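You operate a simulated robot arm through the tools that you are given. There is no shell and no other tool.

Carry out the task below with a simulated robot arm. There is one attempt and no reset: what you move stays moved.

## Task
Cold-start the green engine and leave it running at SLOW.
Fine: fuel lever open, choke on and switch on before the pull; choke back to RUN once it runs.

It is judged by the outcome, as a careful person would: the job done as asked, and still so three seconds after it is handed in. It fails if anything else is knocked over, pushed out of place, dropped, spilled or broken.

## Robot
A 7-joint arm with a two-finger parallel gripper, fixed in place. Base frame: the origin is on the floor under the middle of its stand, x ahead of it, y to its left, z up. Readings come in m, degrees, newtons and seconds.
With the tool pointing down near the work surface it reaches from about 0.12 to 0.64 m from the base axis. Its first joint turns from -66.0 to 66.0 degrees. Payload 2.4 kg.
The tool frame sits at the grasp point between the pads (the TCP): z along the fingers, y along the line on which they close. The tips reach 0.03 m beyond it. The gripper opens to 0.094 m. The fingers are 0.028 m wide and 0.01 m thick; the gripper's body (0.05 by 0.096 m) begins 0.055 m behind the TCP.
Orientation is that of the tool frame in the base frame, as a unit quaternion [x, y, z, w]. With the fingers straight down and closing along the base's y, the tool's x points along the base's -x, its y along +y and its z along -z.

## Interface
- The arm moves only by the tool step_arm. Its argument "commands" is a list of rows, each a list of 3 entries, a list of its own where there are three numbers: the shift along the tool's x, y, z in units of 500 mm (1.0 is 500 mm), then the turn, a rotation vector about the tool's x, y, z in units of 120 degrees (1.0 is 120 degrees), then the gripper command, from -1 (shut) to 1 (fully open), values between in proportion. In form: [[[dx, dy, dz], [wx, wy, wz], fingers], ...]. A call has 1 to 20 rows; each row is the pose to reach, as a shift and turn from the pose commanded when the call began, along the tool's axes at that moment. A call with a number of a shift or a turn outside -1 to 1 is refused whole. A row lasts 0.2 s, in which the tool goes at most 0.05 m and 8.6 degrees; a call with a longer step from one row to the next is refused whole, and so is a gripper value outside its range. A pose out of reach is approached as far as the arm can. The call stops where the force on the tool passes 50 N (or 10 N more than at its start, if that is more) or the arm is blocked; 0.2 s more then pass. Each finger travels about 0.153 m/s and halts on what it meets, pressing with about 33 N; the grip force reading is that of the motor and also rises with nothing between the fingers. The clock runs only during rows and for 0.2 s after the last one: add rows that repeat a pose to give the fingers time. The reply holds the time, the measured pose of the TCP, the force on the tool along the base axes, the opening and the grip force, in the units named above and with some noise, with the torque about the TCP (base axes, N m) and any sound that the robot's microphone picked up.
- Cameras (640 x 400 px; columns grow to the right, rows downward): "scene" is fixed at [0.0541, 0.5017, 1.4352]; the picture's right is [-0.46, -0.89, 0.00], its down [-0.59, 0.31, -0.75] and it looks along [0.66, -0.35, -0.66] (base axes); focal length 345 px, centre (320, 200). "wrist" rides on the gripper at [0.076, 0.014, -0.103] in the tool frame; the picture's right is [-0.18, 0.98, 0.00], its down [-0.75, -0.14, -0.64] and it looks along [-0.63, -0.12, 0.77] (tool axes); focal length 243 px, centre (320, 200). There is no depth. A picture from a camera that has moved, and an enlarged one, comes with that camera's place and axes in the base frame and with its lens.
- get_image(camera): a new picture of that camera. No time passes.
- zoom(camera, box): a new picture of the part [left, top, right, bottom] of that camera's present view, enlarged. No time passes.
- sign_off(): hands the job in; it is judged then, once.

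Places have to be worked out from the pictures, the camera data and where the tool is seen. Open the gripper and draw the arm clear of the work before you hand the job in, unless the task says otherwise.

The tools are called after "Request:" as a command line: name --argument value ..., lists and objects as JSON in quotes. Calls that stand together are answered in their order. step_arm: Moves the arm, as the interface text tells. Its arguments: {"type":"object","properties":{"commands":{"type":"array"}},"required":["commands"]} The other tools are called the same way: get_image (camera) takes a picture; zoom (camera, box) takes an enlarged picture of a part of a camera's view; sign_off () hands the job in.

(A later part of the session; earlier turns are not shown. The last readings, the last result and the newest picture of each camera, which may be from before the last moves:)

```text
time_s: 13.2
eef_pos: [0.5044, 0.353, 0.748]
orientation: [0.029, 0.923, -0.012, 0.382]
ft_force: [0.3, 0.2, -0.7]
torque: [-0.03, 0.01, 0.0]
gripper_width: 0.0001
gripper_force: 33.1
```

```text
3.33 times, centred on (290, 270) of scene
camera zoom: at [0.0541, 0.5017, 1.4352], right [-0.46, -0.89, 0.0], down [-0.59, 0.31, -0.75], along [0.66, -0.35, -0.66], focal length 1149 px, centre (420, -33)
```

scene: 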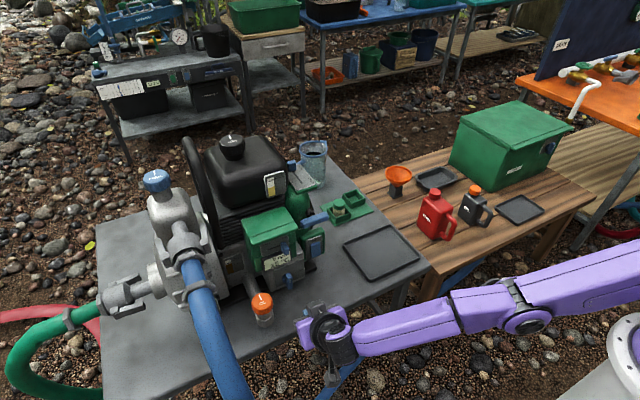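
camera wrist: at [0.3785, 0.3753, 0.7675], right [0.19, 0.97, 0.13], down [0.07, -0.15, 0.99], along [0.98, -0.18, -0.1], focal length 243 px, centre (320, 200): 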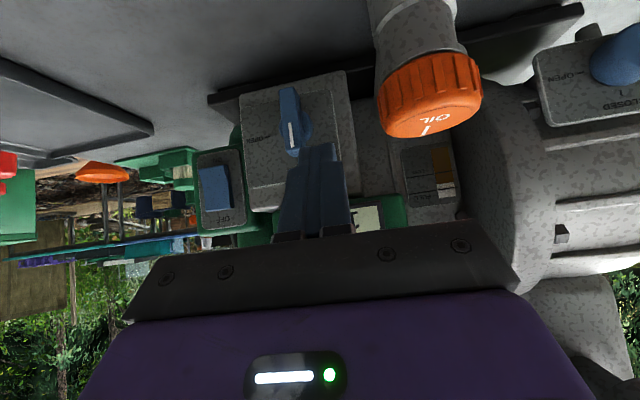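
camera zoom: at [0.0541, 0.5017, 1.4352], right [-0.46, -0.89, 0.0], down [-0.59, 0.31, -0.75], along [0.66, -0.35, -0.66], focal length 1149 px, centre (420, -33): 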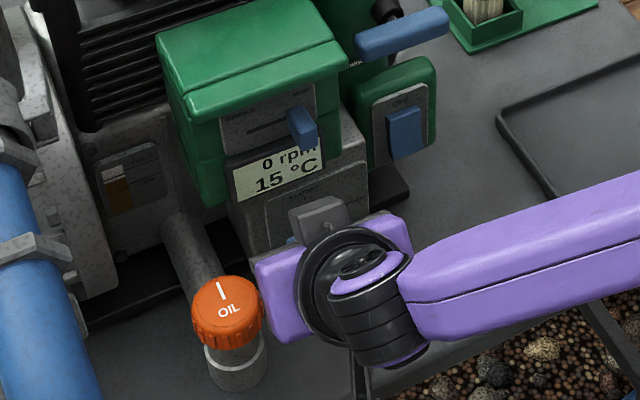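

TCP ≈ (0.504, 0.354, 0.748); the hand body clears the oil cap (top z≈0.72) by about 3 cm. I'll advance 4 cm so the closed tips sit left of the lever's upper half, then check.

Request:
step_arm --commands '[[[0, 0, 0.03], [0, 0, 0], -1], [[0, 0, 0.06], [0, 0, 0], -1], [[0, 0, 0.08], [0, 0, 0], -1]]'

Request:
zoom --camera "wrist" --box '[200, 70, 400, 230]'

Request:
zoom --camera "scene" --box '[220, 210, 360, 330]'

```text
time_s: 14.0
eef_pos: [0.531, 0.3522, 0.7192]
orientation: [0.028, 0.924, -0.011, 0.382]
ft_force: [-0.2, -1.0, -0.6]
torque: [0.05, 0.01, 0.01]
gripper_width: 0.0002
gripper_force: 33.0
```

```text
2.50 times, centred on (300, 150) of wrist
camera zoom: at [0.406, 0.3743, 0.739], right [0.19, 0.97, 0.13], down [0.07, -0.15, 0.99], along [0.98, -0.18, -0.1], focal length 606 px, centre (370, 325)
```

zoom: 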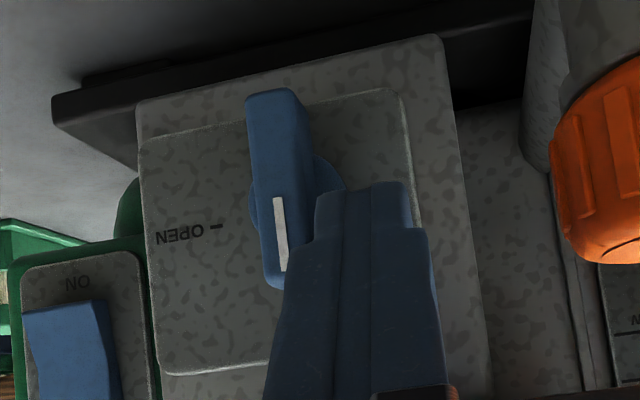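

```text
3.33 times, centred on (290, 270) of scene
camera zoom: at [0.0541, 0.5017, 1.4352], right [-0.46, -0.89, 0.0], down [-0.59, 0.31, -0.75], along [0.66, -0.35, -0.66], focal length 1149 px, centre (420, -33)
```

zoom: 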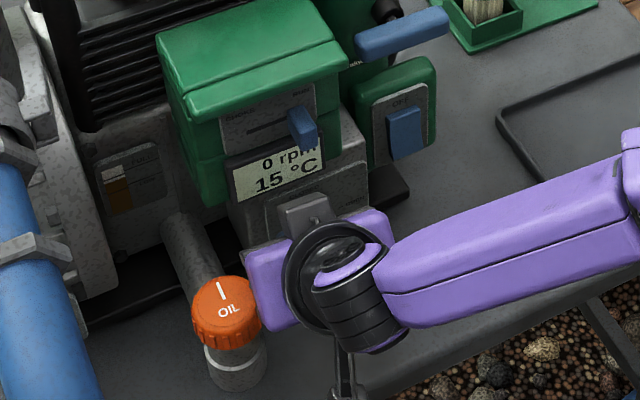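

Tips are beside the lever with clearance. Now sweeping right along the arc to rotate the lever clockwise toward OPEN.

Request:
step_arm --commands '[[[0.0014, -0.012, 0.0014], [0, 0, 0], -1], [[-0.003, -0.0174, -0.003], [0, 0, 0], -1], [[-0.0078, -0.0272, -0.0078], [0, 0, 0], -1], [[-0.0098, -0.0402, -0.0098], [0, 0, 0], -1], [[-0.0084, -0.0542, -0.0084], [0, 0, 0], -1], [[-0.0034, -0.0676, -0.0034], [0, 0, 0], -1], [[0.0064, -0.079, 0.0064], [0, 0, 0], -1]]'

Request:
zoom --camera "wrist" --box '[240, 70, 440, 230]'

Request:
zoom --camera "scene" --box '[220, 210, 360, 330]'

```text
time_s: 15.6
eef_pos: [0.5298, 0.31, 0.7134]
orientation: [0.028, 0.923, -0.012, 0.383]
ft_force: [0.3, -0.2, -0.1]
torque: [-0.01, 0.01, -0.01]
gripper_width: 0.0
gripper_force: 33.2
```

```text
2.50 times, centred on (340, 150) of wrist
camera zoom: at [0.4044, 0.3337, 0.7338], right [0.19, 0.97, 0.13], down [0.07, -0.15, 0.99], along [0.98, -0.18, -0.1], focal length 606 px, centre (270, 325)
```

zoom: 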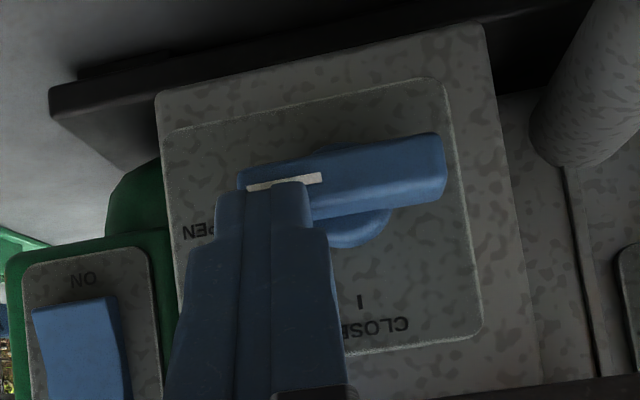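

```text
3.33 times, centred on (290, 270) of scene
camera zoom: at [0.0541, 0.5017, 1.4352], right [-0.46, -0.89, 0.0], down [-0.59, 0.31, -0.75], along [0.66, -0.35, -0.66], focal length 1149 px, centre (420, -33)
```

zoom: 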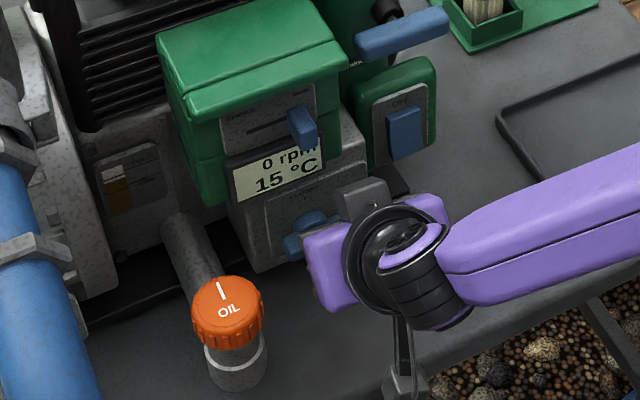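

The lever now lies horizontal with its mark at OPEN and no load on the tool. I'll back out, rise to a pre-approach for the choke (right side of its knob), and check both.

Request:
step_arm --commands '[[[0, 0, -0.06], [0, 0, 0], -1], [[0, 0, -0.12], [0, 0, 0], -1], [[-0.057, -0.005, -0.173], [0, 0, 0], -1], [[-0.115, -0.01, -0.225], [0, 0, 0], -1], [[-0.1724, -0.0154, -0.278], [0, 0, 0], -1]]'

Request:
get_image --camera "wrist"

Request:
zoom --camera "scene" --box '[220, 200, 360, 320]'

```text
time_s: 16.8
eef_pos: [0.4903, 0.3032, 0.8761]
orientation: [0.028, 0.924, -0.012, 0.382]
ft_force: [-0.2, 0.0, -0.3]
torque: [-0.01, -0.02, 0.06]
gripper_width: 0.0
gripper_force: 32.8
```

```text
taken
camera wrist: at [0.3651, 0.327, 0.8963], right [0.19, 0.97, 0.13], down [0.07, -0.14, 0.99], along [0.98, -0.18, -0.1], focal length 243 px, centre (320, 200)
```

wrist: 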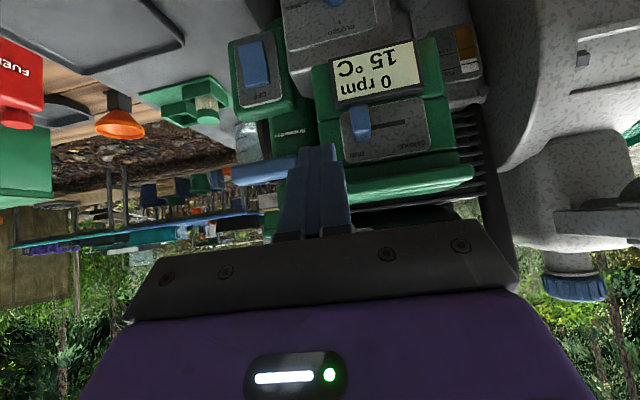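

```text
3.33 times, centred on (290, 260) of scene
camera zoom: at [0.0541, 0.5017, 1.4352], right [-0.46, -0.89, 0.0], down [-0.59, 0.31, -0.75], along [0.66, -0.35, -0.66], focal length 1149 px, centre (420, 0)
```

zoom: 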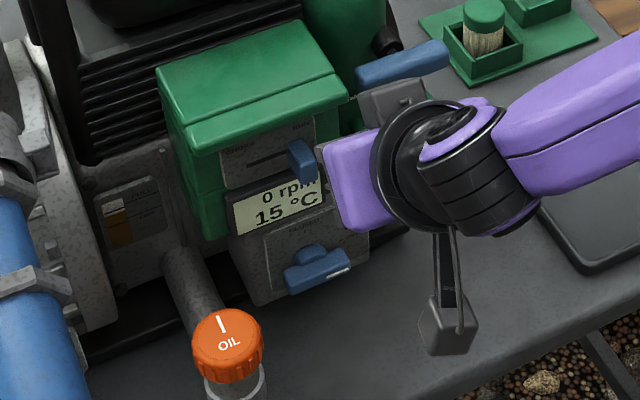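

The fuel lever is confirmed at OPEN in both views. Zooming on the choke knob to place the tip.

Request:
zoom --camera "wrist" --box '[280, 70, 480, 220]'

Request:
zoom --camera "scene" --box '[260, 225, 320, 265]'

```text
2.67 times, centred on (380, 145) of wrist
camera zoom: at [0.3651, 0.327, 0.8963], right [0.19, 0.97, 0.13], down [0.07, -0.14, 0.99], along [0.98, -0.18, -0.1], focal length 647 px, centre (160, 347)
```

zoom: 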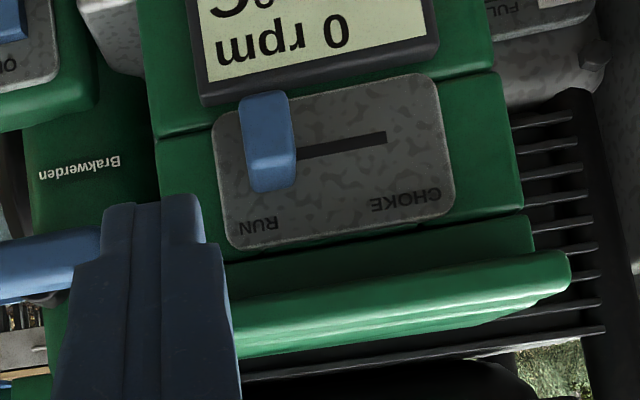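

```text
10.00 times, centred on (290, 245) of scene
camera zoom: at [0.0541, 0.5017, 1.4352], right [-0.46, -0.89, 0.0], down [-0.59, 0.31, -0.75], along [0.66, -0.35, -0.66], focal length 3447 px, centre (620, -250)
```

zoom: 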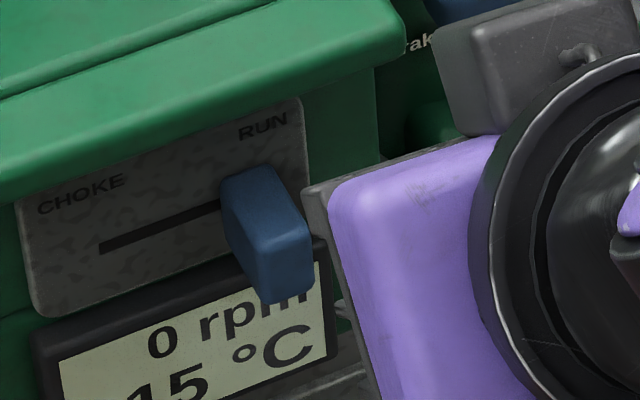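

Choke knob front face is centred at (0.534, 0.332, 0.828), 13 mm wide, and the slot's left end is at y≈0.367. I'll advance the tips to its right side and push it left about 30 mm.

Request:
step_arm --commands '[[[0.0032, 0.003, 0.05], [0, 0, 0], -1], [[0.0064, 0.006, 0.101], [0, 0, 0], -1], [[0.0064, 0.022, 0.101], [0, 0, 0], -1], [[0.0064, 0.037, 0.101], [0, 0, 0], -1], [[0.0064, 0.052, 0.101], [0, 0, 0], -1], [[0.0064, 0.066, 0.101], [0, 0, 0], -1], [[0.0064, 0.08, 0.101], [0, 0, 0], -1]]'

Request:
zoom --camera "wrist" --box '[240, 70, 440, 220]'

Request:
zoom --camera "scene" --box '[240, 205, 330, 265]'

```text
time_s: 18.4
eef_pos: [0.5269, 0.3445, 0.8376]
orientation: [0.029, 0.923, -0.012, 0.383]
ft_force: [1.0, 0.7, 0.8]
torque: [0.02, 0.02, 0.03]
gripper_width: 0.0
gripper_force: 32.8
```

```text
2.67 times, centred on (340, 145) of wrist
camera zoom: at [0.4014, 0.3669, 0.8564], right [0.19, 0.97, 0.13], down [0.07, -0.15, 0.99], along [0.98, -0.18, -0.1], focal length 647 px, centre (267, 347)
```

zoom: 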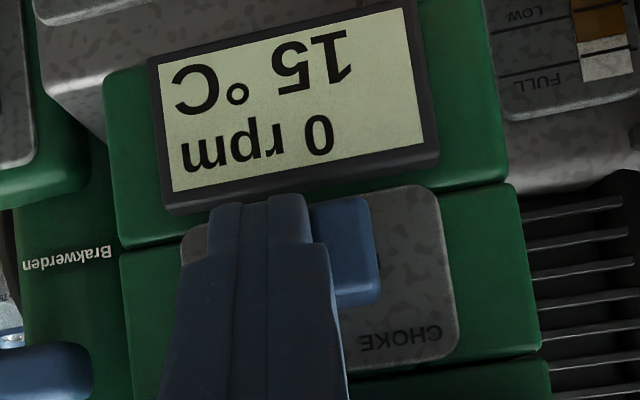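

```text
6.67 times, centred on (285, 235) of scene
camera zoom: at [0.0541, 0.5017, 1.4352], right [-0.46, -0.89, 0.0], down [-0.59, 0.31, -0.75], along [0.66, -0.35, -0.66], focal length 2298 px, centre (553, -33)
```

zoom: 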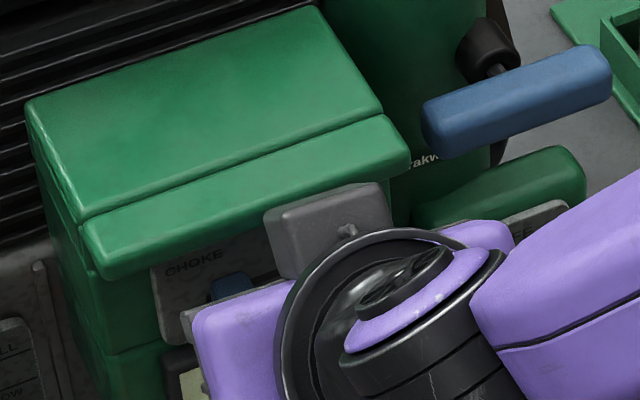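

The knob has moved to the CHOKE end; no slot is visible beyond it. I'll nudge 5 mm more to find the stop, watching the force.

Request:
step_arm --commands '[[[0, 0.005, 0], [0, 0, 0], -1], [[0, 0.01, 0], [0, 0, 0], -1]]'

Request:
zoom --camera "wrist" --box '[240, 70, 440, 220]'

```text
time_s: 19.0
eef_pos: [0.5287, 0.3489, 0.8362]
orientation: [0.029, 0.923, -0.012, 0.382]
ft_force: [-0.2, -0.4, 0.0]
torque: [-0.01, 0.03, 0.0]
gripper_width: 0.0002
gripper_force: 32.4
```

```text
2.67 times, centred on (340, 145) of wrist
camera zoom: at [0.4019, 0.3718, 0.856], right [0.19, 0.97, 0.13], down [0.07, -0.15, 0.99], along [0.98, -0.18, -0.1], focal length 647 px, centre (267, 347)
```

zoom: 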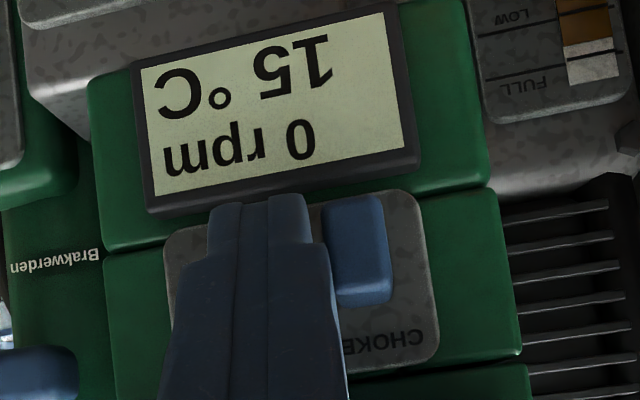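

The choke knob snapped fully to the CHOKE end, just beyond the fingers (gap visible, no force). I'll back out and move to a pre-press pose in front of the rocker's lower (ON) half, which I place at about (0.58, 0.233, 0.712).

Request:
step_arm --commands '[[[0, 0, -0.06], [0, 0, 0], -1], [[0, 0, -0.12], [0, 0, 0], -1], [[0.0435, -0.0468, -0.0752], [0, 0, 0], -1], [[0.087, -0.0937, -0.0305], [0, 0, 0], -1], [[0.1304, -0.1405, 0.0143], [0, 0, 0], -1], [[0.1739, -0.1874, 0.059], [0, 0, 0], -1], [[0.2174, -0.2342, 0.1038], [0, 0, 0], -1]]'

Request:
get_image --camera "wrist"

Request:
zoom --camera "scene" --box '[230, 190, 370, 310]'

```text
time_s: 20.6
eef_pos: [0.4795, 0.2352, 0.724]
orientation: [0.028, 0.924, -0.011, 0.382]
ft_force: [-0.1, -0.3, -0.1]
torque: [0.01, 0.0, 0.0]
gripper_width: 0.0
gripper_force: 33.0
```

```text
taken
camera wrist: at [0.354, 0.2578, 0.7431], right [0.19, 0.97, 0.13], down [0.07, -0.15, 0.99], along [0.98, -0.18, -0.1], focal length 243 px, centre (320, 200)
```

wrist: 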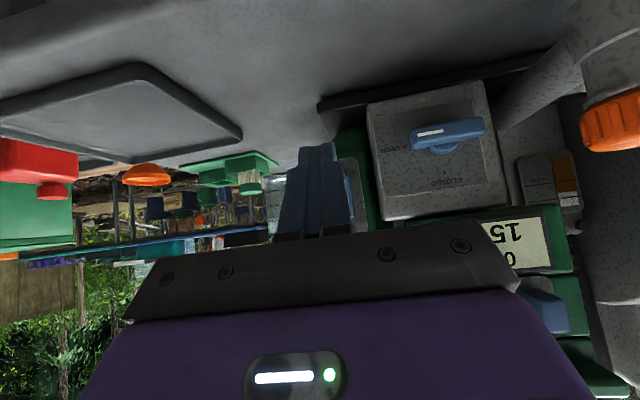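

```text
3.33 times, centred on (300, 250) of scene
camera zoom: at [0.0541, 0.5017, 1.4352], right [-0.46, -0.89, 0.0], down [-0.59, 0.31, -0.75], along [0.66, -0.35, -0.66], focal length 1149 px, centre (387, 33)
```

zoom: 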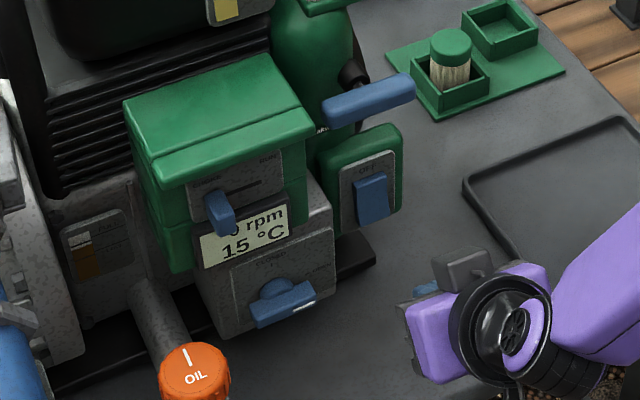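

Scene confirms fuel OPEN and choke at CHOKE. Zooming on the rocker with the fingers in front of it.

Request:
zoom --camera "wrist" --box '[260, 110, 420, 240]'

Request:
zoom --camera "scene" --box '[295, 225, 355, 275]'

```text
3.08 times, centred on (340, 175) of wrist
camera zoom: at [0.354, 0.2578, 0.7431], right [0.19, 0.97, 0.13], down [0.07, -0.15, 0.99], along [0.98, -0.18, -0.1], focal length 746 px, centre (258, 277)
```

zoom: 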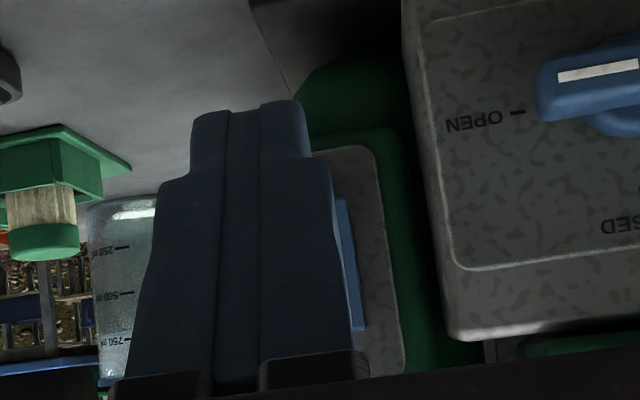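

```text
8.00 times, centred on (325, 250) of scene
camera zoom: at [0.0541, 0.5017, 1.4352], right [-0.46, -0.89, 0.0], down [-0.59, 0.31, -0.75], along [0.66, -0.35, -0.66], focal length 2758 px, centre (280, -200)
```

zoom: 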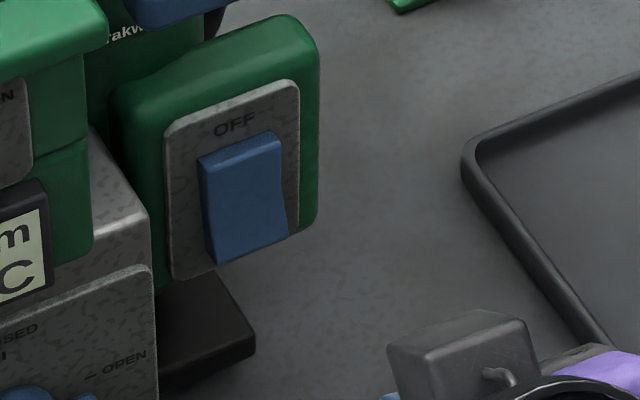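

TCP ≈ (0.479, 0.236, 0.724), lined up with the lower half of the rocker. I'll move straight toward the panel about 6 cm, slowing at the end and watching the force.

Request:
step_arm --commands '[[[-0.0389, 0, 0.0389], [0, 0, 0], -1], [[-0.0707, 0, 0.0707], [0, 0, 0], -1], [[-0.0806, 0, 0.0806], [0, 0, 0], -1]]'

Request:
zoom --camera "wrist" --box '[240, 110, 400, 240]'

Request:
zoom --camera "scene" --box '[270, 200, 370, 290]'

```text
time_s: 21.4
eef_pos: [0.5378, 0.2303, 0.7228]
orientation: [0.028, 0.923, -0.012, 0.383]
ft_force: [-0.5, 0.4, 0.8]
torque: [0.0, 0.01, 0.0]
gripper_width: 0.0001
gripper_force: 33.5
```

```text
3.08 times, centred on (320, 175) of wrist
camera zoom: at [0.4114, 0.2529, 0.7427], right [0.19, 0.97, 0.13], down [0.07, -0.15, 0.99], along [0.98, -0.18, -0.1], focal length 746 px, centre (320, 277)
```

zoom: 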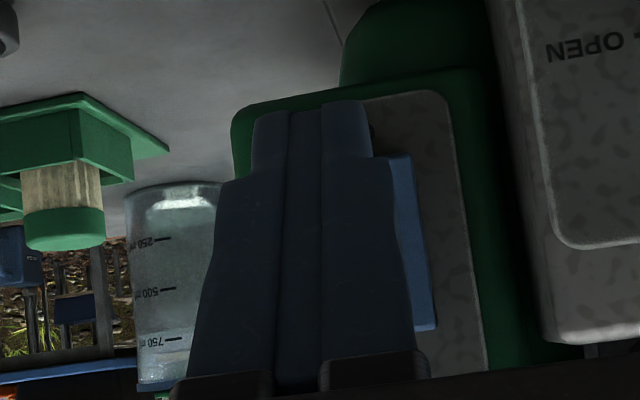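

```text
4.44 times, centred on (320, 245) of scene
camera zoom: at [0.0541, 0.5017, 1.4352], right [-0.46, -0.89, 0.0], down [-0.59, 0.31, -0.75], along [0.66, -0.35, -0.66], focal length 1532 px, centre (320, 0)
```

zoom: 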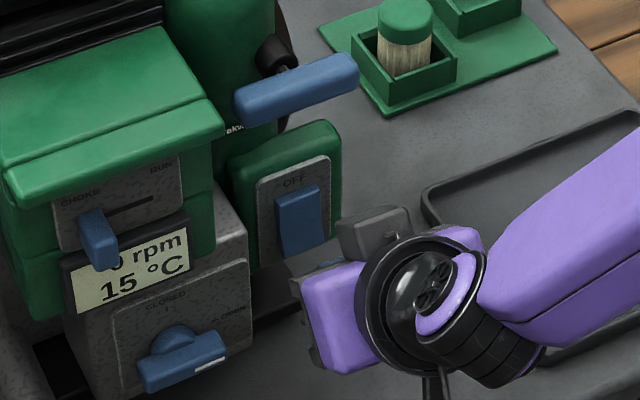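

No contact yet (tip edge at x≈0.568), and the rocker's span now reads z≈0.700–0.741. I'll lower 5 mm to sit nearer the ON end and press in 4 mm steps.

Request:
step_arm --commands '[[[0.0071, 0, 0.0071], [0, 0, 0], -1], [[0.0014, 0, 0.0128], [0, 0, 0], -1], [[-0.0042, 0, 0.0184], [0, 0, 0], -1], [[-0.0099, 0, 0.0241], [0, 0, 0], -1]]'

Request:
zoom --camera "wrist" --box '[240, 110, 400, 240]'

Request:
zoom --camera "scene" --box '[270, 200, 370, 290]'

```text
time_s: 22.4
eef_pos: [0.5506, 0.2296, 0.7188]
orientation: [0.028, 0.923, -0.011, 0.383]
ft_force: [-0.1, -0.5, -0.3]
torque: [-0.01, 0.01, 0.03]
gripper_width: 0.0001
gripper_force: 33.5
```

```text
3.08 times, centred on (320, 175) of wrist
camera zoom: at [0.4239, 0.2522, 0.7379], right [0.19, 0.97, 0.13], down [0.07, -0.15, 0.99], along [0.98, -0.18, -0.1], focal length 746 px, centre (320, 277)
```

zoom: 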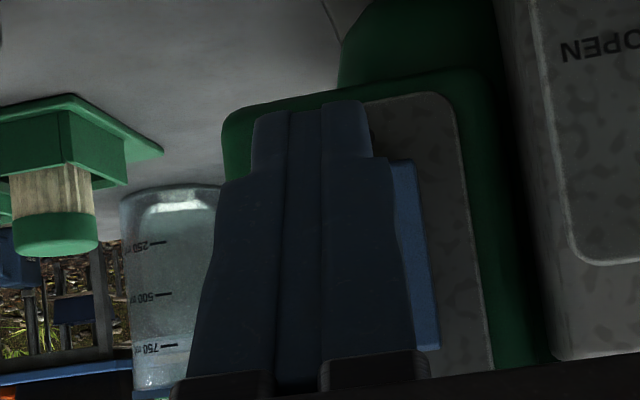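

```text
4.44 times, centred on (320, 245) of scene
camera zoom: at [0.0541, 0.5017, 1.4352], right [-0.46, -0.89, 0.0], down [-0.59, 0.31, -0.75], along [0.66, -0.35, -0.66], focal length 1532 px, centre (320, 0)
```

zoom: 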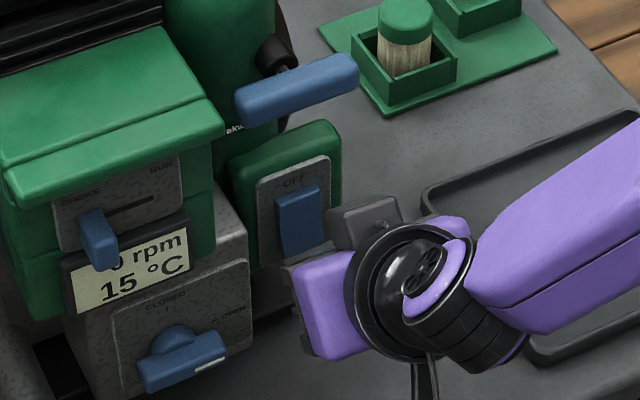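

Still no contact at tip edge x≈0.580. Continuing in 4 mm steps; the call stops by itself on hard contact.

Request:
step_arm --commands '[[[-0.0057, 0, 0.0057], [0, 0, 0], -1], [[-0.0113, 0, 0.0113], [0, 0, 0], -1], [[-0.017, 0, 0.017], [0, 0, 0], -1]]'

Request:
zoom --camera "wrist" --box '[240, 110, 400, 240]'

Request:
zoom --camera "scene" --box '[285, 215, 345, 265]'

```text
time_s: 23.2
eef_pos: [0.5607, 0.2296, 0.7168]
orientation: [0.028, 0.924, -0.012, 0.382]
ft_force: [-1.6, 0.0, -1.5]
torque: [0.02, 0.03, -0.04]
gripper_width: 0.0001
gripper_force: 32.9
```

```text
3.08 times, centred on (320, 175) of wrist
camera zoom: at [0.4351, 0.2526, 0.7373], right [0.19, 0.97, 0.13], down [0.07, -0.15, 0.99], along [0.98, -0.18, -0.1], focal length 746 px, centre (320, 277)
```

zoom: 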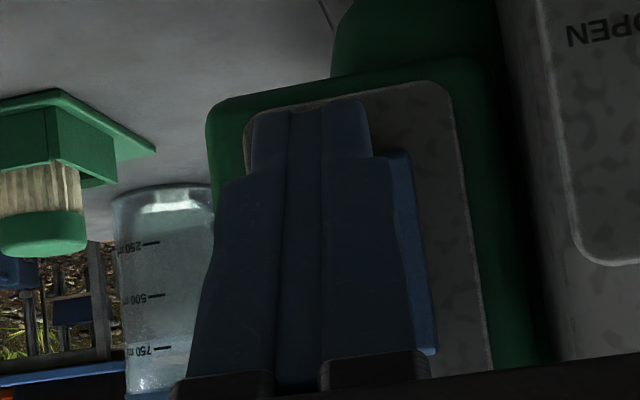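

```text
8.00 times, centred on (315, 240) of scene
camera zoom: at [0.0541, 0.5017, 1.4352], right [-0.46, -0.89, 0.0], down [-0.59, 0.31, -0.75], along [0.66, -0.35, -0.66], focal length 2758 px, centre (360, -120)
```

zoom: 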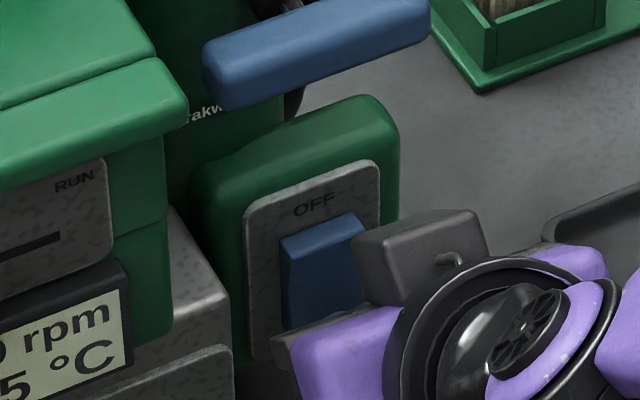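

The rocker's top now stands out, so it is tipping. I'll press 3 mm more, then back straight out and check its position.

Request:
step_arm --commands '[[[-0.0042, 0, 0.0042], [0, 0, 0], -1], [[-0.0042, 0, 0.0042], [0, 0, 0], -1], [[0.014, 0, -0.014], [0, 0, 0], -1], [[0.05, 0, -0.05], [0, 0, 0], -1], [[0.08, 0, -0.08], [0, 0, 0], -1]]'

Request:
zoom --camera "wrist" --box '[240, 90, 420, 240]'

Request:
zoom --camera "scene" --box '[285, 215, 345, 265]'

```text
time_s: 24.4
eef_pos: [0.5065, 0.2326, 0.7172]
orientation: [0.029, 0.923, -0.012, 0.383]
ft_force: [0.1, -0.6, 0.3]
torque: [0.02, -0.02, 0.01]
gripper_width: 0.0
gripper_force: 33.0
```

```text
2.67 times, centred on (330, 165) of wrist
camera zoom: at [0.3805, 0.2563, 0.7377], right [0.19, 0.97, 0.13], down [0.07, -0.15, 0.99], along [0.98, -0.18, -0.1], focal length 647 px, centre (293, 293)
```

zoom: 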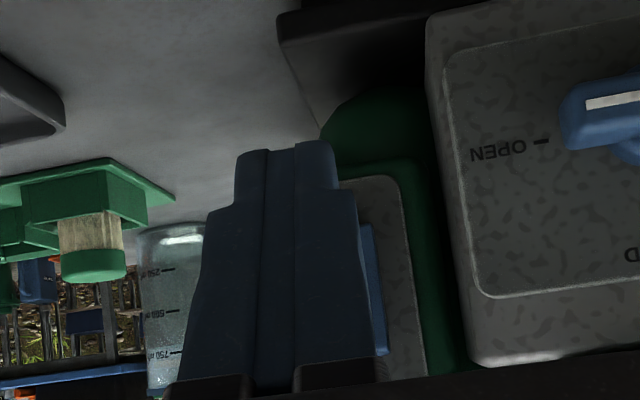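

```text
8.00 times, centred on (315, 240) of scene
camera zoom: at [0.0541, 0.5017, 1.4352], right [-0.46, -0.89, 0.0], down [-0.59, 0.31, -0.75], along [0.66, -0.35, -0.66], focal length 2758 px, centre (360, -120)
```

zoom: 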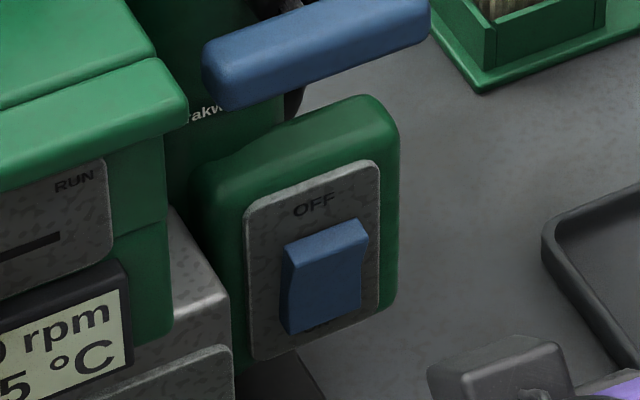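

The rocker's OFF end now stands out and the ON end is pressed in, so ignition is on. Next is the recoil handle, gripped with fingers above and below. I'll back up and away to open space and test rolling the hand +90° there.

Request:
step_arm --commands '[[[-0.0195, -0.0026, -0.0802], [0, 0, 0], -1], [[-0.039, -0.0052, -0.1604], [0, 0, 0], -1], [[-0.0585, -0.0078, -0.2406], [0, 0, 0], -0.5], [[-0.078, -0.0104, -0.3208], [0, 0, 0], 0], [[-0.078, -0.0104, -0.3208], [0, 0, 0.07], 0.06], [[-0.078, -0.0104, -0.3208], [0, 0, 0.14], 0.06], [[-0.078, -0.0104, -0.3208], [0, 0, 0.21], 0.06], [[-0.078, -0.0104, -0.3208], [0, 0, 0.28], 0.06]]'

Request:
get_image --camera "scene"

```text
time_s: 26.2
eef_pos: [0.4184, 0.2334, 0.858]
orientation: [0.296, 0.876, 0.099, 0.369]
ft_force: [-0.1, 0.0, 0.2]
torque: [0.02, 0.01, -0.03]
gripper_width: 0.05
gripper_force: 0.0
```

```text
taken
```

scene: 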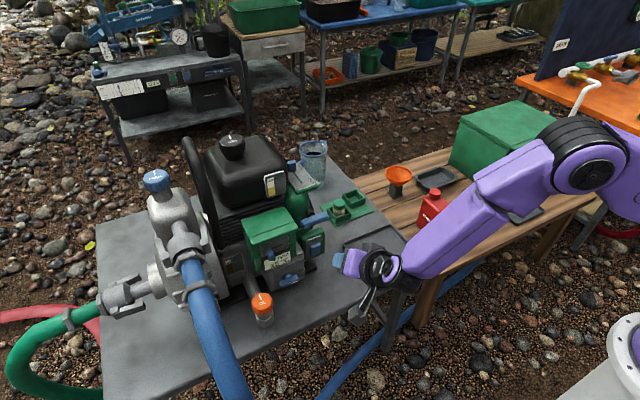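

That worked with no limit reached. Continuing the roll to 90° and raising the tool pitch to about 20° below horizontal.

Request:
step_arm --commands '[[[0, 0, 0], [0, 0, 0.067], 0.06], [[0, 0, 0], [0, 0, 0.134], 0.06], [[0, 0, 0], [0, 0, 0.201], 0.06], [[0, 0, 0], [0, 0, 0.268], 0.06], [[0, 0, 0], [0, 0, 0.335], 0.06], [[0, 0, 0], [0, 0, 0.402], 0.06], [[0, 0, 0], [0, 0, 0.47], 0.06]]'

Request:
get_image --camera "scene"

Request:
get_image --camera "wrist"

```text
time_s: 27.8
eef_pos: [0.4174, 0.3684, 0.8446]
orientation: [0.663, 0.652, 0.243, 0.275]
ft_force: [0.2, -0.6, 0.3]
torque: [0.0, 0.02, -0.03]
gripper_width: 0.0499
gripper_force: 0.0
out of reach, approached as far as the arm can: row 1, 2, 3, 4, 5, 6, 7
```

```text
taken
```

scene: 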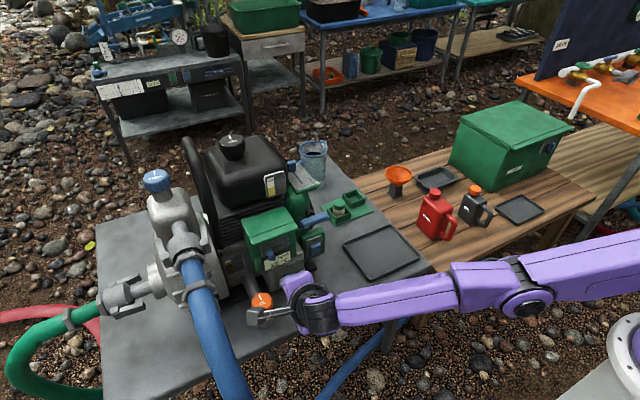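

```text
taken
camera wrist: at [0.3597, 0.4502, 0.9276], right [0.71, -0.18, 0.68], down [-0.56, -0.72, 0.4], along [0.42, -0.67, -0.62], focal length 243 px, centre (320, 200)
```

wrist: 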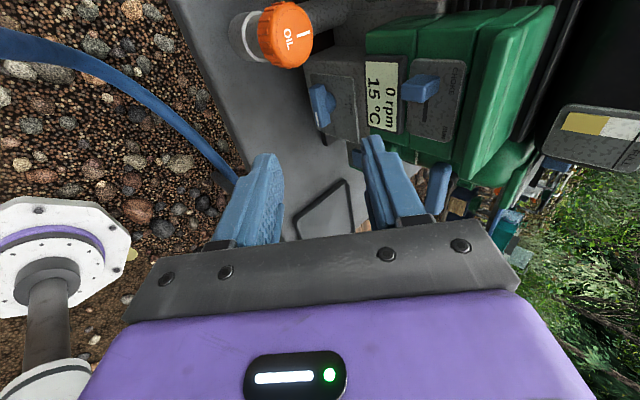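

Rolling positive hits a joint limit and drags the hand sideways (y went to 0.368), though nothing was touched. I'll roll the other way instead, starting by undoing this and watching the position.

Request:
step_arm --commands '[[[0, 0, 0], [0, 0, -0.07], 0.06], [[0, 0, 0], [0, 0, -0.14], 0.06], [[0, 0, 0], [0, 0, -0.21], 0.06], [[0, 0, 0], [0, 0, -0.28], 0.06], [[0, 0, 0], [0, 0, -0.35], 0.06], [[0, 0, 0], [0, 0, -0.42], 0.06], [[0, 0, 0], [0, 0, -0.49], 0.06], [[0, 0, 0], [0, 0, -0.56], 0.06], [[0, 0, 0], [0, 0, -0.63], 0.06], [[0, 0, 0], [0, 0, -0.7], 0.06], [[0, 0, 0], [0, 0, -0.75], 0.06]]'

Request:
get_image --camera "scene"

```text
time_s: 30.2
eef_pos: [0.4196, 0.3711, 0.8444]
orientation: [0.006, 0.93, -0.021, 0.367]
ft_force: [0.3, -0.8, 0.3]
torque: [0.03, -0.01, 0.0]
gripper_width: 0.0498
gripper_force: 0.0
```

```text
taken
```

scene: 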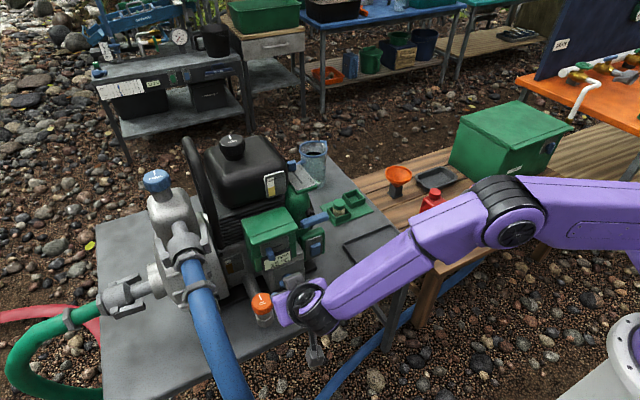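

The hand is back at its earlier roll. I'll move it right to y≈0.20 in free space and try rolling −90°.

Request:
step_arm --commands '[[[-0.001, -0.086, -0.0126], [0, 0, 0], 0.06], [[-0.0025, -0.172, -0.0252], [0, 0, 0], 0.06], [[-0.004, -0.258, -0.0378], [0, 0, 0], 0.06], [[-0.005, -0.3444, -0.0504], [0, 0, 0], 0.06], [[-0.005, -0.3444, -0.0504], [0, 0, -0.07], 0.06], [[-0.005, -0.3444, -0.0504], [0, 0, -0.14], 0.06], [[-0.005, -0.3444, -0.0504], [0, 0, -0.21], 0.06], [[-0.005, -0.3444, -0.0504], [0, 0, -0.28], 0.06], [[-0.005, -0.3444, -0.0504], [0, 0, -0.35], 0.06]]'

Request:
get_image --camera "scene"

```text
time_s: 32.2
eef_pos: [0.4001, 0.202, 0.8711]
orientation: [-0.327, 0.87, -0.153, 0.335]
ft_force: [0.0, -1.0, 0.4]
torque: [0.01, 0.0, 0.0]
gripper_width: 0.0498
gripper_force: 0.1
```

```text
taken
```

scene: 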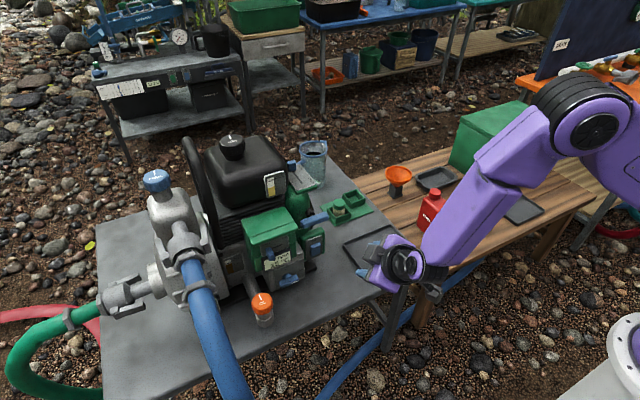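

Negative roll is fine so far (−42°, position exact). Continuing to −90°.

Request:
step_arm --commands '[[[0, 0, 0], [0, 0, -0.07], 0.06], [[0, 0, 0], [0, 0, -0.14], 0.06], [[0, 0, 0], [0, 0, -0.21], 0.06], [[0, 0, 0], [0, 0, -0.28], 0.06], [[0, 0, 0], [0, 0, -0.35], 0.06], [[0, 0, 0], [0, 0, -0.39], 0.06]]'

Request:
get_image --camera "scene"

Request:
get_image --camera "wrist"

```text
time_s: 33.6
eef_pos: [0.4004, 0.2006, 0.8704]
orientation: [-0.647, 0.668, -0.272, 0.248]
ft_force: [-0.2, 0.2, -0.3]
torque: [0.0, 0.01, -0.01]
gripper_width: 0.0497
gripper_force: 0.1
```

```text
taken
```

scene: 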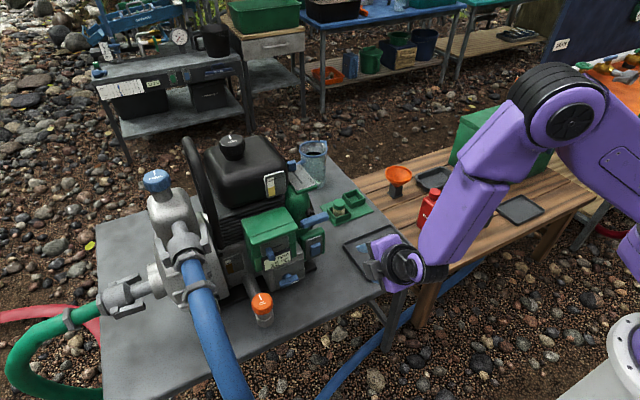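

```text
taken
camera wrist: at [0.3165, 0.1301, 0.9386], right [-0.71, 0.2, -0.68], down [-0.3, 0.78, 0.55], along [0.64, 0.59, -0.49], focal length 243 px, centre (320, 200)
```

wrist: 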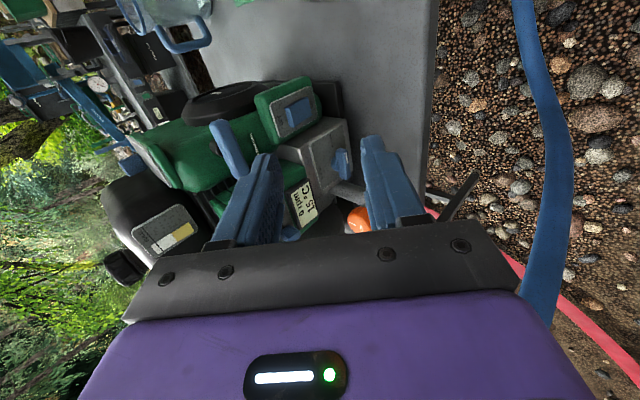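

Rolled cleanly: the camera is now on the right and the fingers close in the vertical plane. I'll pitch the hand up so it points about 15° below horizontal.

Request:
step_arm --commands '[[[0, 0, 0], [0.0663, 0, 0], 0.06], [[0, 0, 0], [0.1325, 0, 0], 0.06], [[0, 0, 0], [0.1988, 0, 0], 0.06], [[0, 0, 0], [0.265, 0, 0], 0.06]]'

Request:
get_image --camera "wrist"

Request:
get_image --camera "scene"

```text
time_s: 34.6
eef_pos: [0.3992, 0.2004, 0.8695]
orientation: [-0.553, 0.568, -0.445, 0.416]
ft_force: [0.6, -0.6, 0.1]
torque: [-0.01, 0.01, -0.05]
gripper_width: 0.0496
gripper_force: 0.1
```

```text
taken
camera wrist: at [0.2937, 0.1302, 0.8864], right [-0.25, 0.18, -0.95], down [-0.55, 0.78, 0.29], along [0.8, 0.6, -0.1], focal length 243 px, centre (320, 200)
```

wrist: 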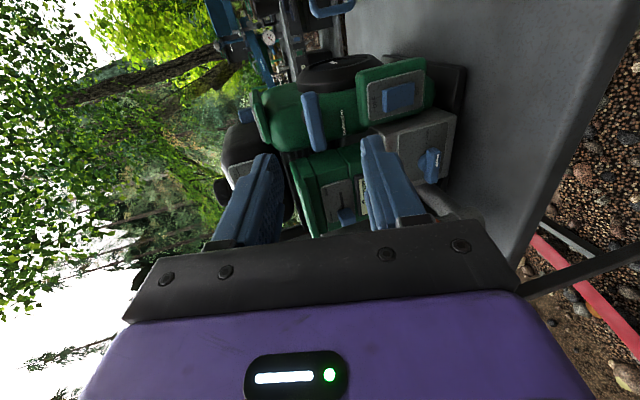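

```text
taken
```

scene: 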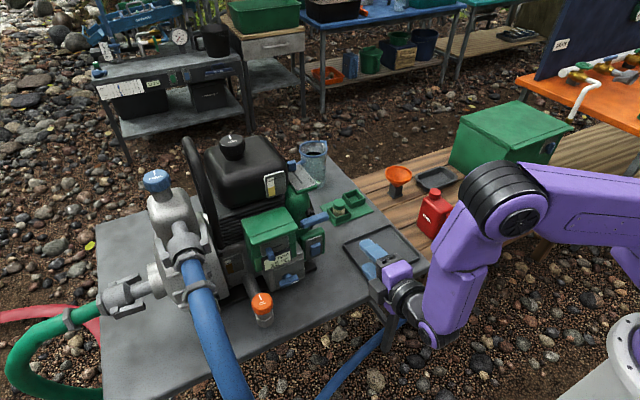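

The hand points at the handle, 15° down. Zooming to triangulate the handle and nozzle precisely.

Request:
zoom --camera "wrist" --box '[270, 70, 360, 170]'

Request:
zoom --camera "scene" --box '[290, 190, 340, 235]'

```text
4.00 times, centred on (315, 120) of wrist
camera zoom: at [0.2937, 0.1302, 0.8864], right [-0.25, 0.18, -0.95], down [-0.55, 0.78, 0.29], along [0.8, 0.6, -0.1], focal length 970 px, centre (340, 520)
```

zoom: 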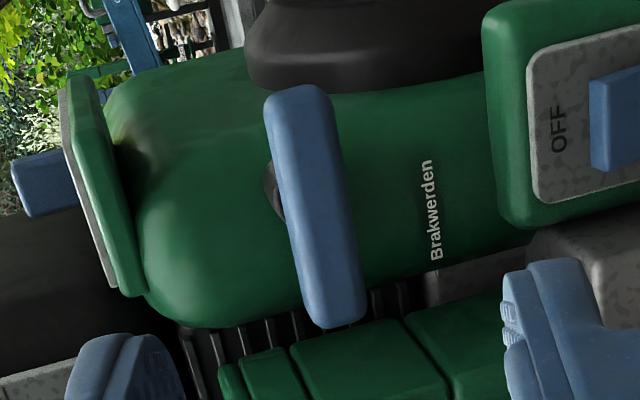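

```text
8.89 times, centred on (315, 212) of scene
camera zoom: at [0.0541, 0.5017, 1.4352], right [-0.46, -0.89, 0.0], down [-0.59, 0.31, -0.75], along [0.66, -0.35, -0.66], focal length 3064 px, centre (364, 89)
```

zoom: 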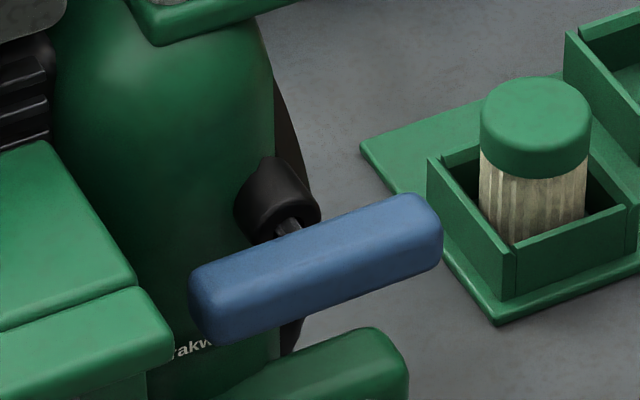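

I place the handle centre at about (0.586, 0.234, 0.841), roughly 75 mm long and 20 mm thick. Before gripping, I'll dry-run the pull path back toward the robot in free space to see how far the arm can draw.

Request:
step_arm --commands '[[[-0.0192, 0.0345, -0.0607], [0, 0, 0], 0.2], [[-0.0384, 0.0689, -0.1215], [0, 0, 0], 0.2], [[-0.0576, 0.1034, -0.1822], [0, 0, 0], 0.2], [[-0.0589, 0.1206, -0.2467], [0, 0, 0], 0.2], [[-0.0602, 0.1378, -0.3113], [0, 0, 0], 0.2], [[-0.0614, 0.155, -0.3758], [0, 0, 0], 0.2]]'

Request:
get_image --camera "scene"

```text
time_s: 36.0
eef_pos: [0.2182, 0.2259, 0.8449]
orientation: [-0.543, 0.577, -0.46, 0.401]
ft_force: [0.6, 0.8, -0.6]
torque: [0.0, 0.01, 0.02]
gripper_width: 0.0562
gripper_force: 0.0
```

```text
taken
```

scene: 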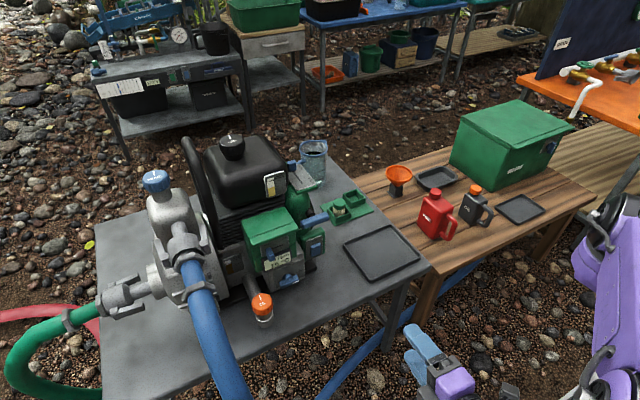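

The arm can draw back to x≈0.22, about 0.35 m of pull. Now I'll go forward to a pre-grasp 7 cm short of the handle with the fingers open 60 mm.

Request:
step_arm --commands '[[[-0.0027, -0.0273, 0.0823], [0, 0, 0], 0.28], [[-0.0054, -0.0546, 0.1646], [0, 0, 0], 0.28], [[-0.0081, -0.0819, 0.2469], [0, 0, 0], 0.28], [[-0.0109, -0.1093, 0.3291], [0, 0, 0], 0.28], [[-0.0136, -0.1366, 0.4114], [0, 0, 0], 0.28], [[-0.0163, -0.1639, 0.4937], [0, 0, 0], 0.28], [[-0.019, -0.1912, 0.576], [0, 0, 0], 0.28], [[-0.019, -0.1912, 0.576], [0, 0, 0], 0.28]]'

Request:
get_image --camera "wrist"

Request:
zoom --camera "scene" --box '[250, 170, 410, 290]'

```text
time_s: 37.8
eef_pos: [0.5017, 0.2362, 0.8629]
orientation: [-0.554, 0.568, -0.445, 0.416]
ft_force: [-0.2, 0.1, 1.2]
torque: [0.0, -0.01, 0.04]
gripper_width: 0.0601
gripper_force: 0.1
```

```text
taken
camera wrist: at [0.3959, 0.1652, 0.8787], right [-0.25, 0.18, -0.95], down [-0.55, 0.78, 0.29], along [0.8, 0.6, -0.1], focal length 243 px, centre (320, 200)
```

wrist: 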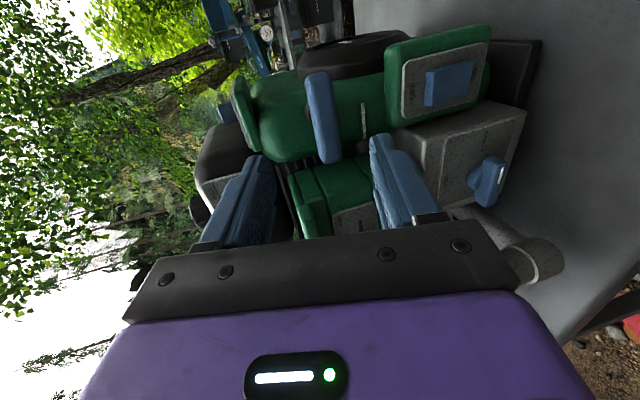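

```text
3.33 times, centred on (330, 230) of scene
camera zoom: at [0.0541, 0.5016, 1.4352], right [-0.46, -0.89, 0.0], down [-0.59, 0.31, -0.75], along [0.66, -0.35, -0.66], focal length 1149 px, centre (287, 100)
```

zoom: 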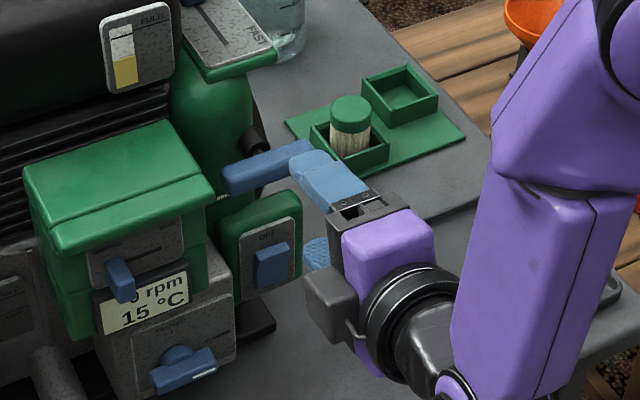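

Aligned: updated handle centre ≈ (0.592, 0.232, 0.839), on the tool axis within about 1 mm. I'll advance 5 cm and look again.

Request:
step_arm --commands '[[[0, 0.001, 0.035], [0, 0, 0], 0.28], [[0, 0.002, 0.07], [0, 0, 0], 0.28], [[0, 0.0024, 0.1], [0, 0, 0], 0.28]]'

Request:
zoom --camera "wrist" --box '[220, 60, 440, 240]'

Request:
zoom --camera "scene" --box '[280, 180, 380, 260]'

```text
time_s: 38.6
eef_pos: [0.5515, 0.2357, 0.8484]
orientation: [-0.554, 0.569, -0.446, 0.414]
ft_force: [-0.3, 0.0, 0.0]
torque: [-0.01, 0.01, 0.02]
gripper_width: 0.0601
gripper_force: 0.0
```

```text
2.22 times, centred on (330, 150) of wrist
camera zoom: at [0.4448, 0.1642, 0.8636], right [-0.25, 0.18, -0.95], down [-0.55, 0.78, 0.29], along [0.8, 0.6, -0.1], focal length 539 px, centre (298, 311)
```

zoom: 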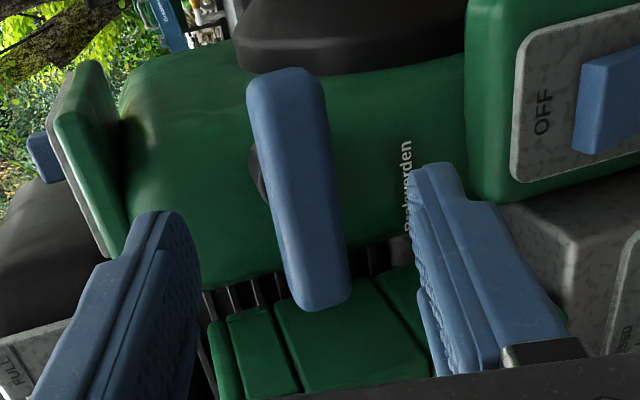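

```text
5.00 times, centred on (330, 220) of scene
camera zoom: at [0.0541, 0.5017, 1.4352], right [-0.46, -0.89, 0.0], down [-0.59, 0.31, -0.75], along [0.66, -0.35, -0.66], focal length 1724 px, centre (270, 100)
```

zoom: 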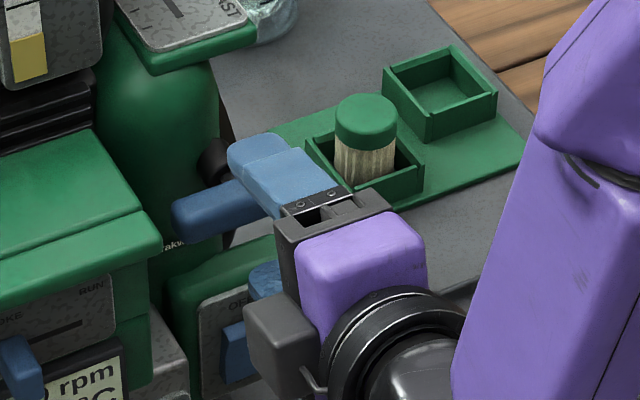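

Handle is centred between the fingers and nothing is touching. I'll narrow to 50 mm, advance the last 2.7 cm, and close on the handle.

Request:
step_arm --commands '[[[0, 0, 0.02], [0, 0, 0], 0.064], [[0, 0, 0.055], [0, 0, 0], 0.064], [[0, 0, 0.055], [0, 0, 0], -0.4], [[0, 0, 0.055], [0, 0, 0], -1], [[0, 0, 0.055], [0, 0, 0], -1]]'

Request:
zoom --camera "wrist" --box '[220, 60, 440, 240]'

Request:
zoom --camera "scene" --box '[280, 180, 380, 260]'

```text
time_s: 39.8
eef_pos: [0.5787, 0.2324, 0.8412]
orientation: [-0.553, 0.569, -0.444, 0.415]
ft_force: [3.3, -0.3, -6.5]
torque: [0.6, -0.69, 0.03]
gripper_width: 0.026
gripper_force: 33.4
```

```text
2.22 times, centred on (330, 150) of wrist
camera zoom: at [0.4717, 0.1623, 0.8567], right [-0.25, 0.18, -0.95], down [-0.55, 0.78, 0.29], along [0.8, 0.6, -0.1], focal length 539 px, centre (298, 311)
```

zoom: 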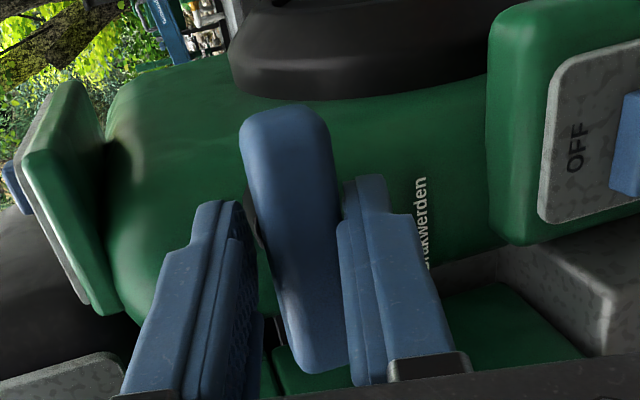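

```text
5.00 times, centred on (330, 220) of scene
camera zoom: at [0.0543, 0.5017, 1.4352], right [-0.46, -0.89, 0.0], down [-0.59, 0.31, -0.75], along [0.66, -0.35, -0.66], focal length 1724 px, centre (270, 100)
```

zoom: 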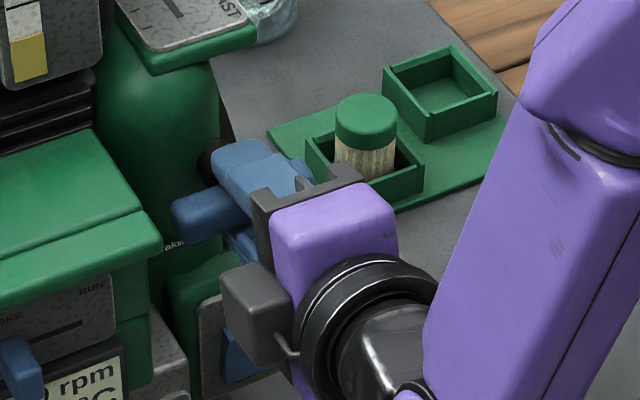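

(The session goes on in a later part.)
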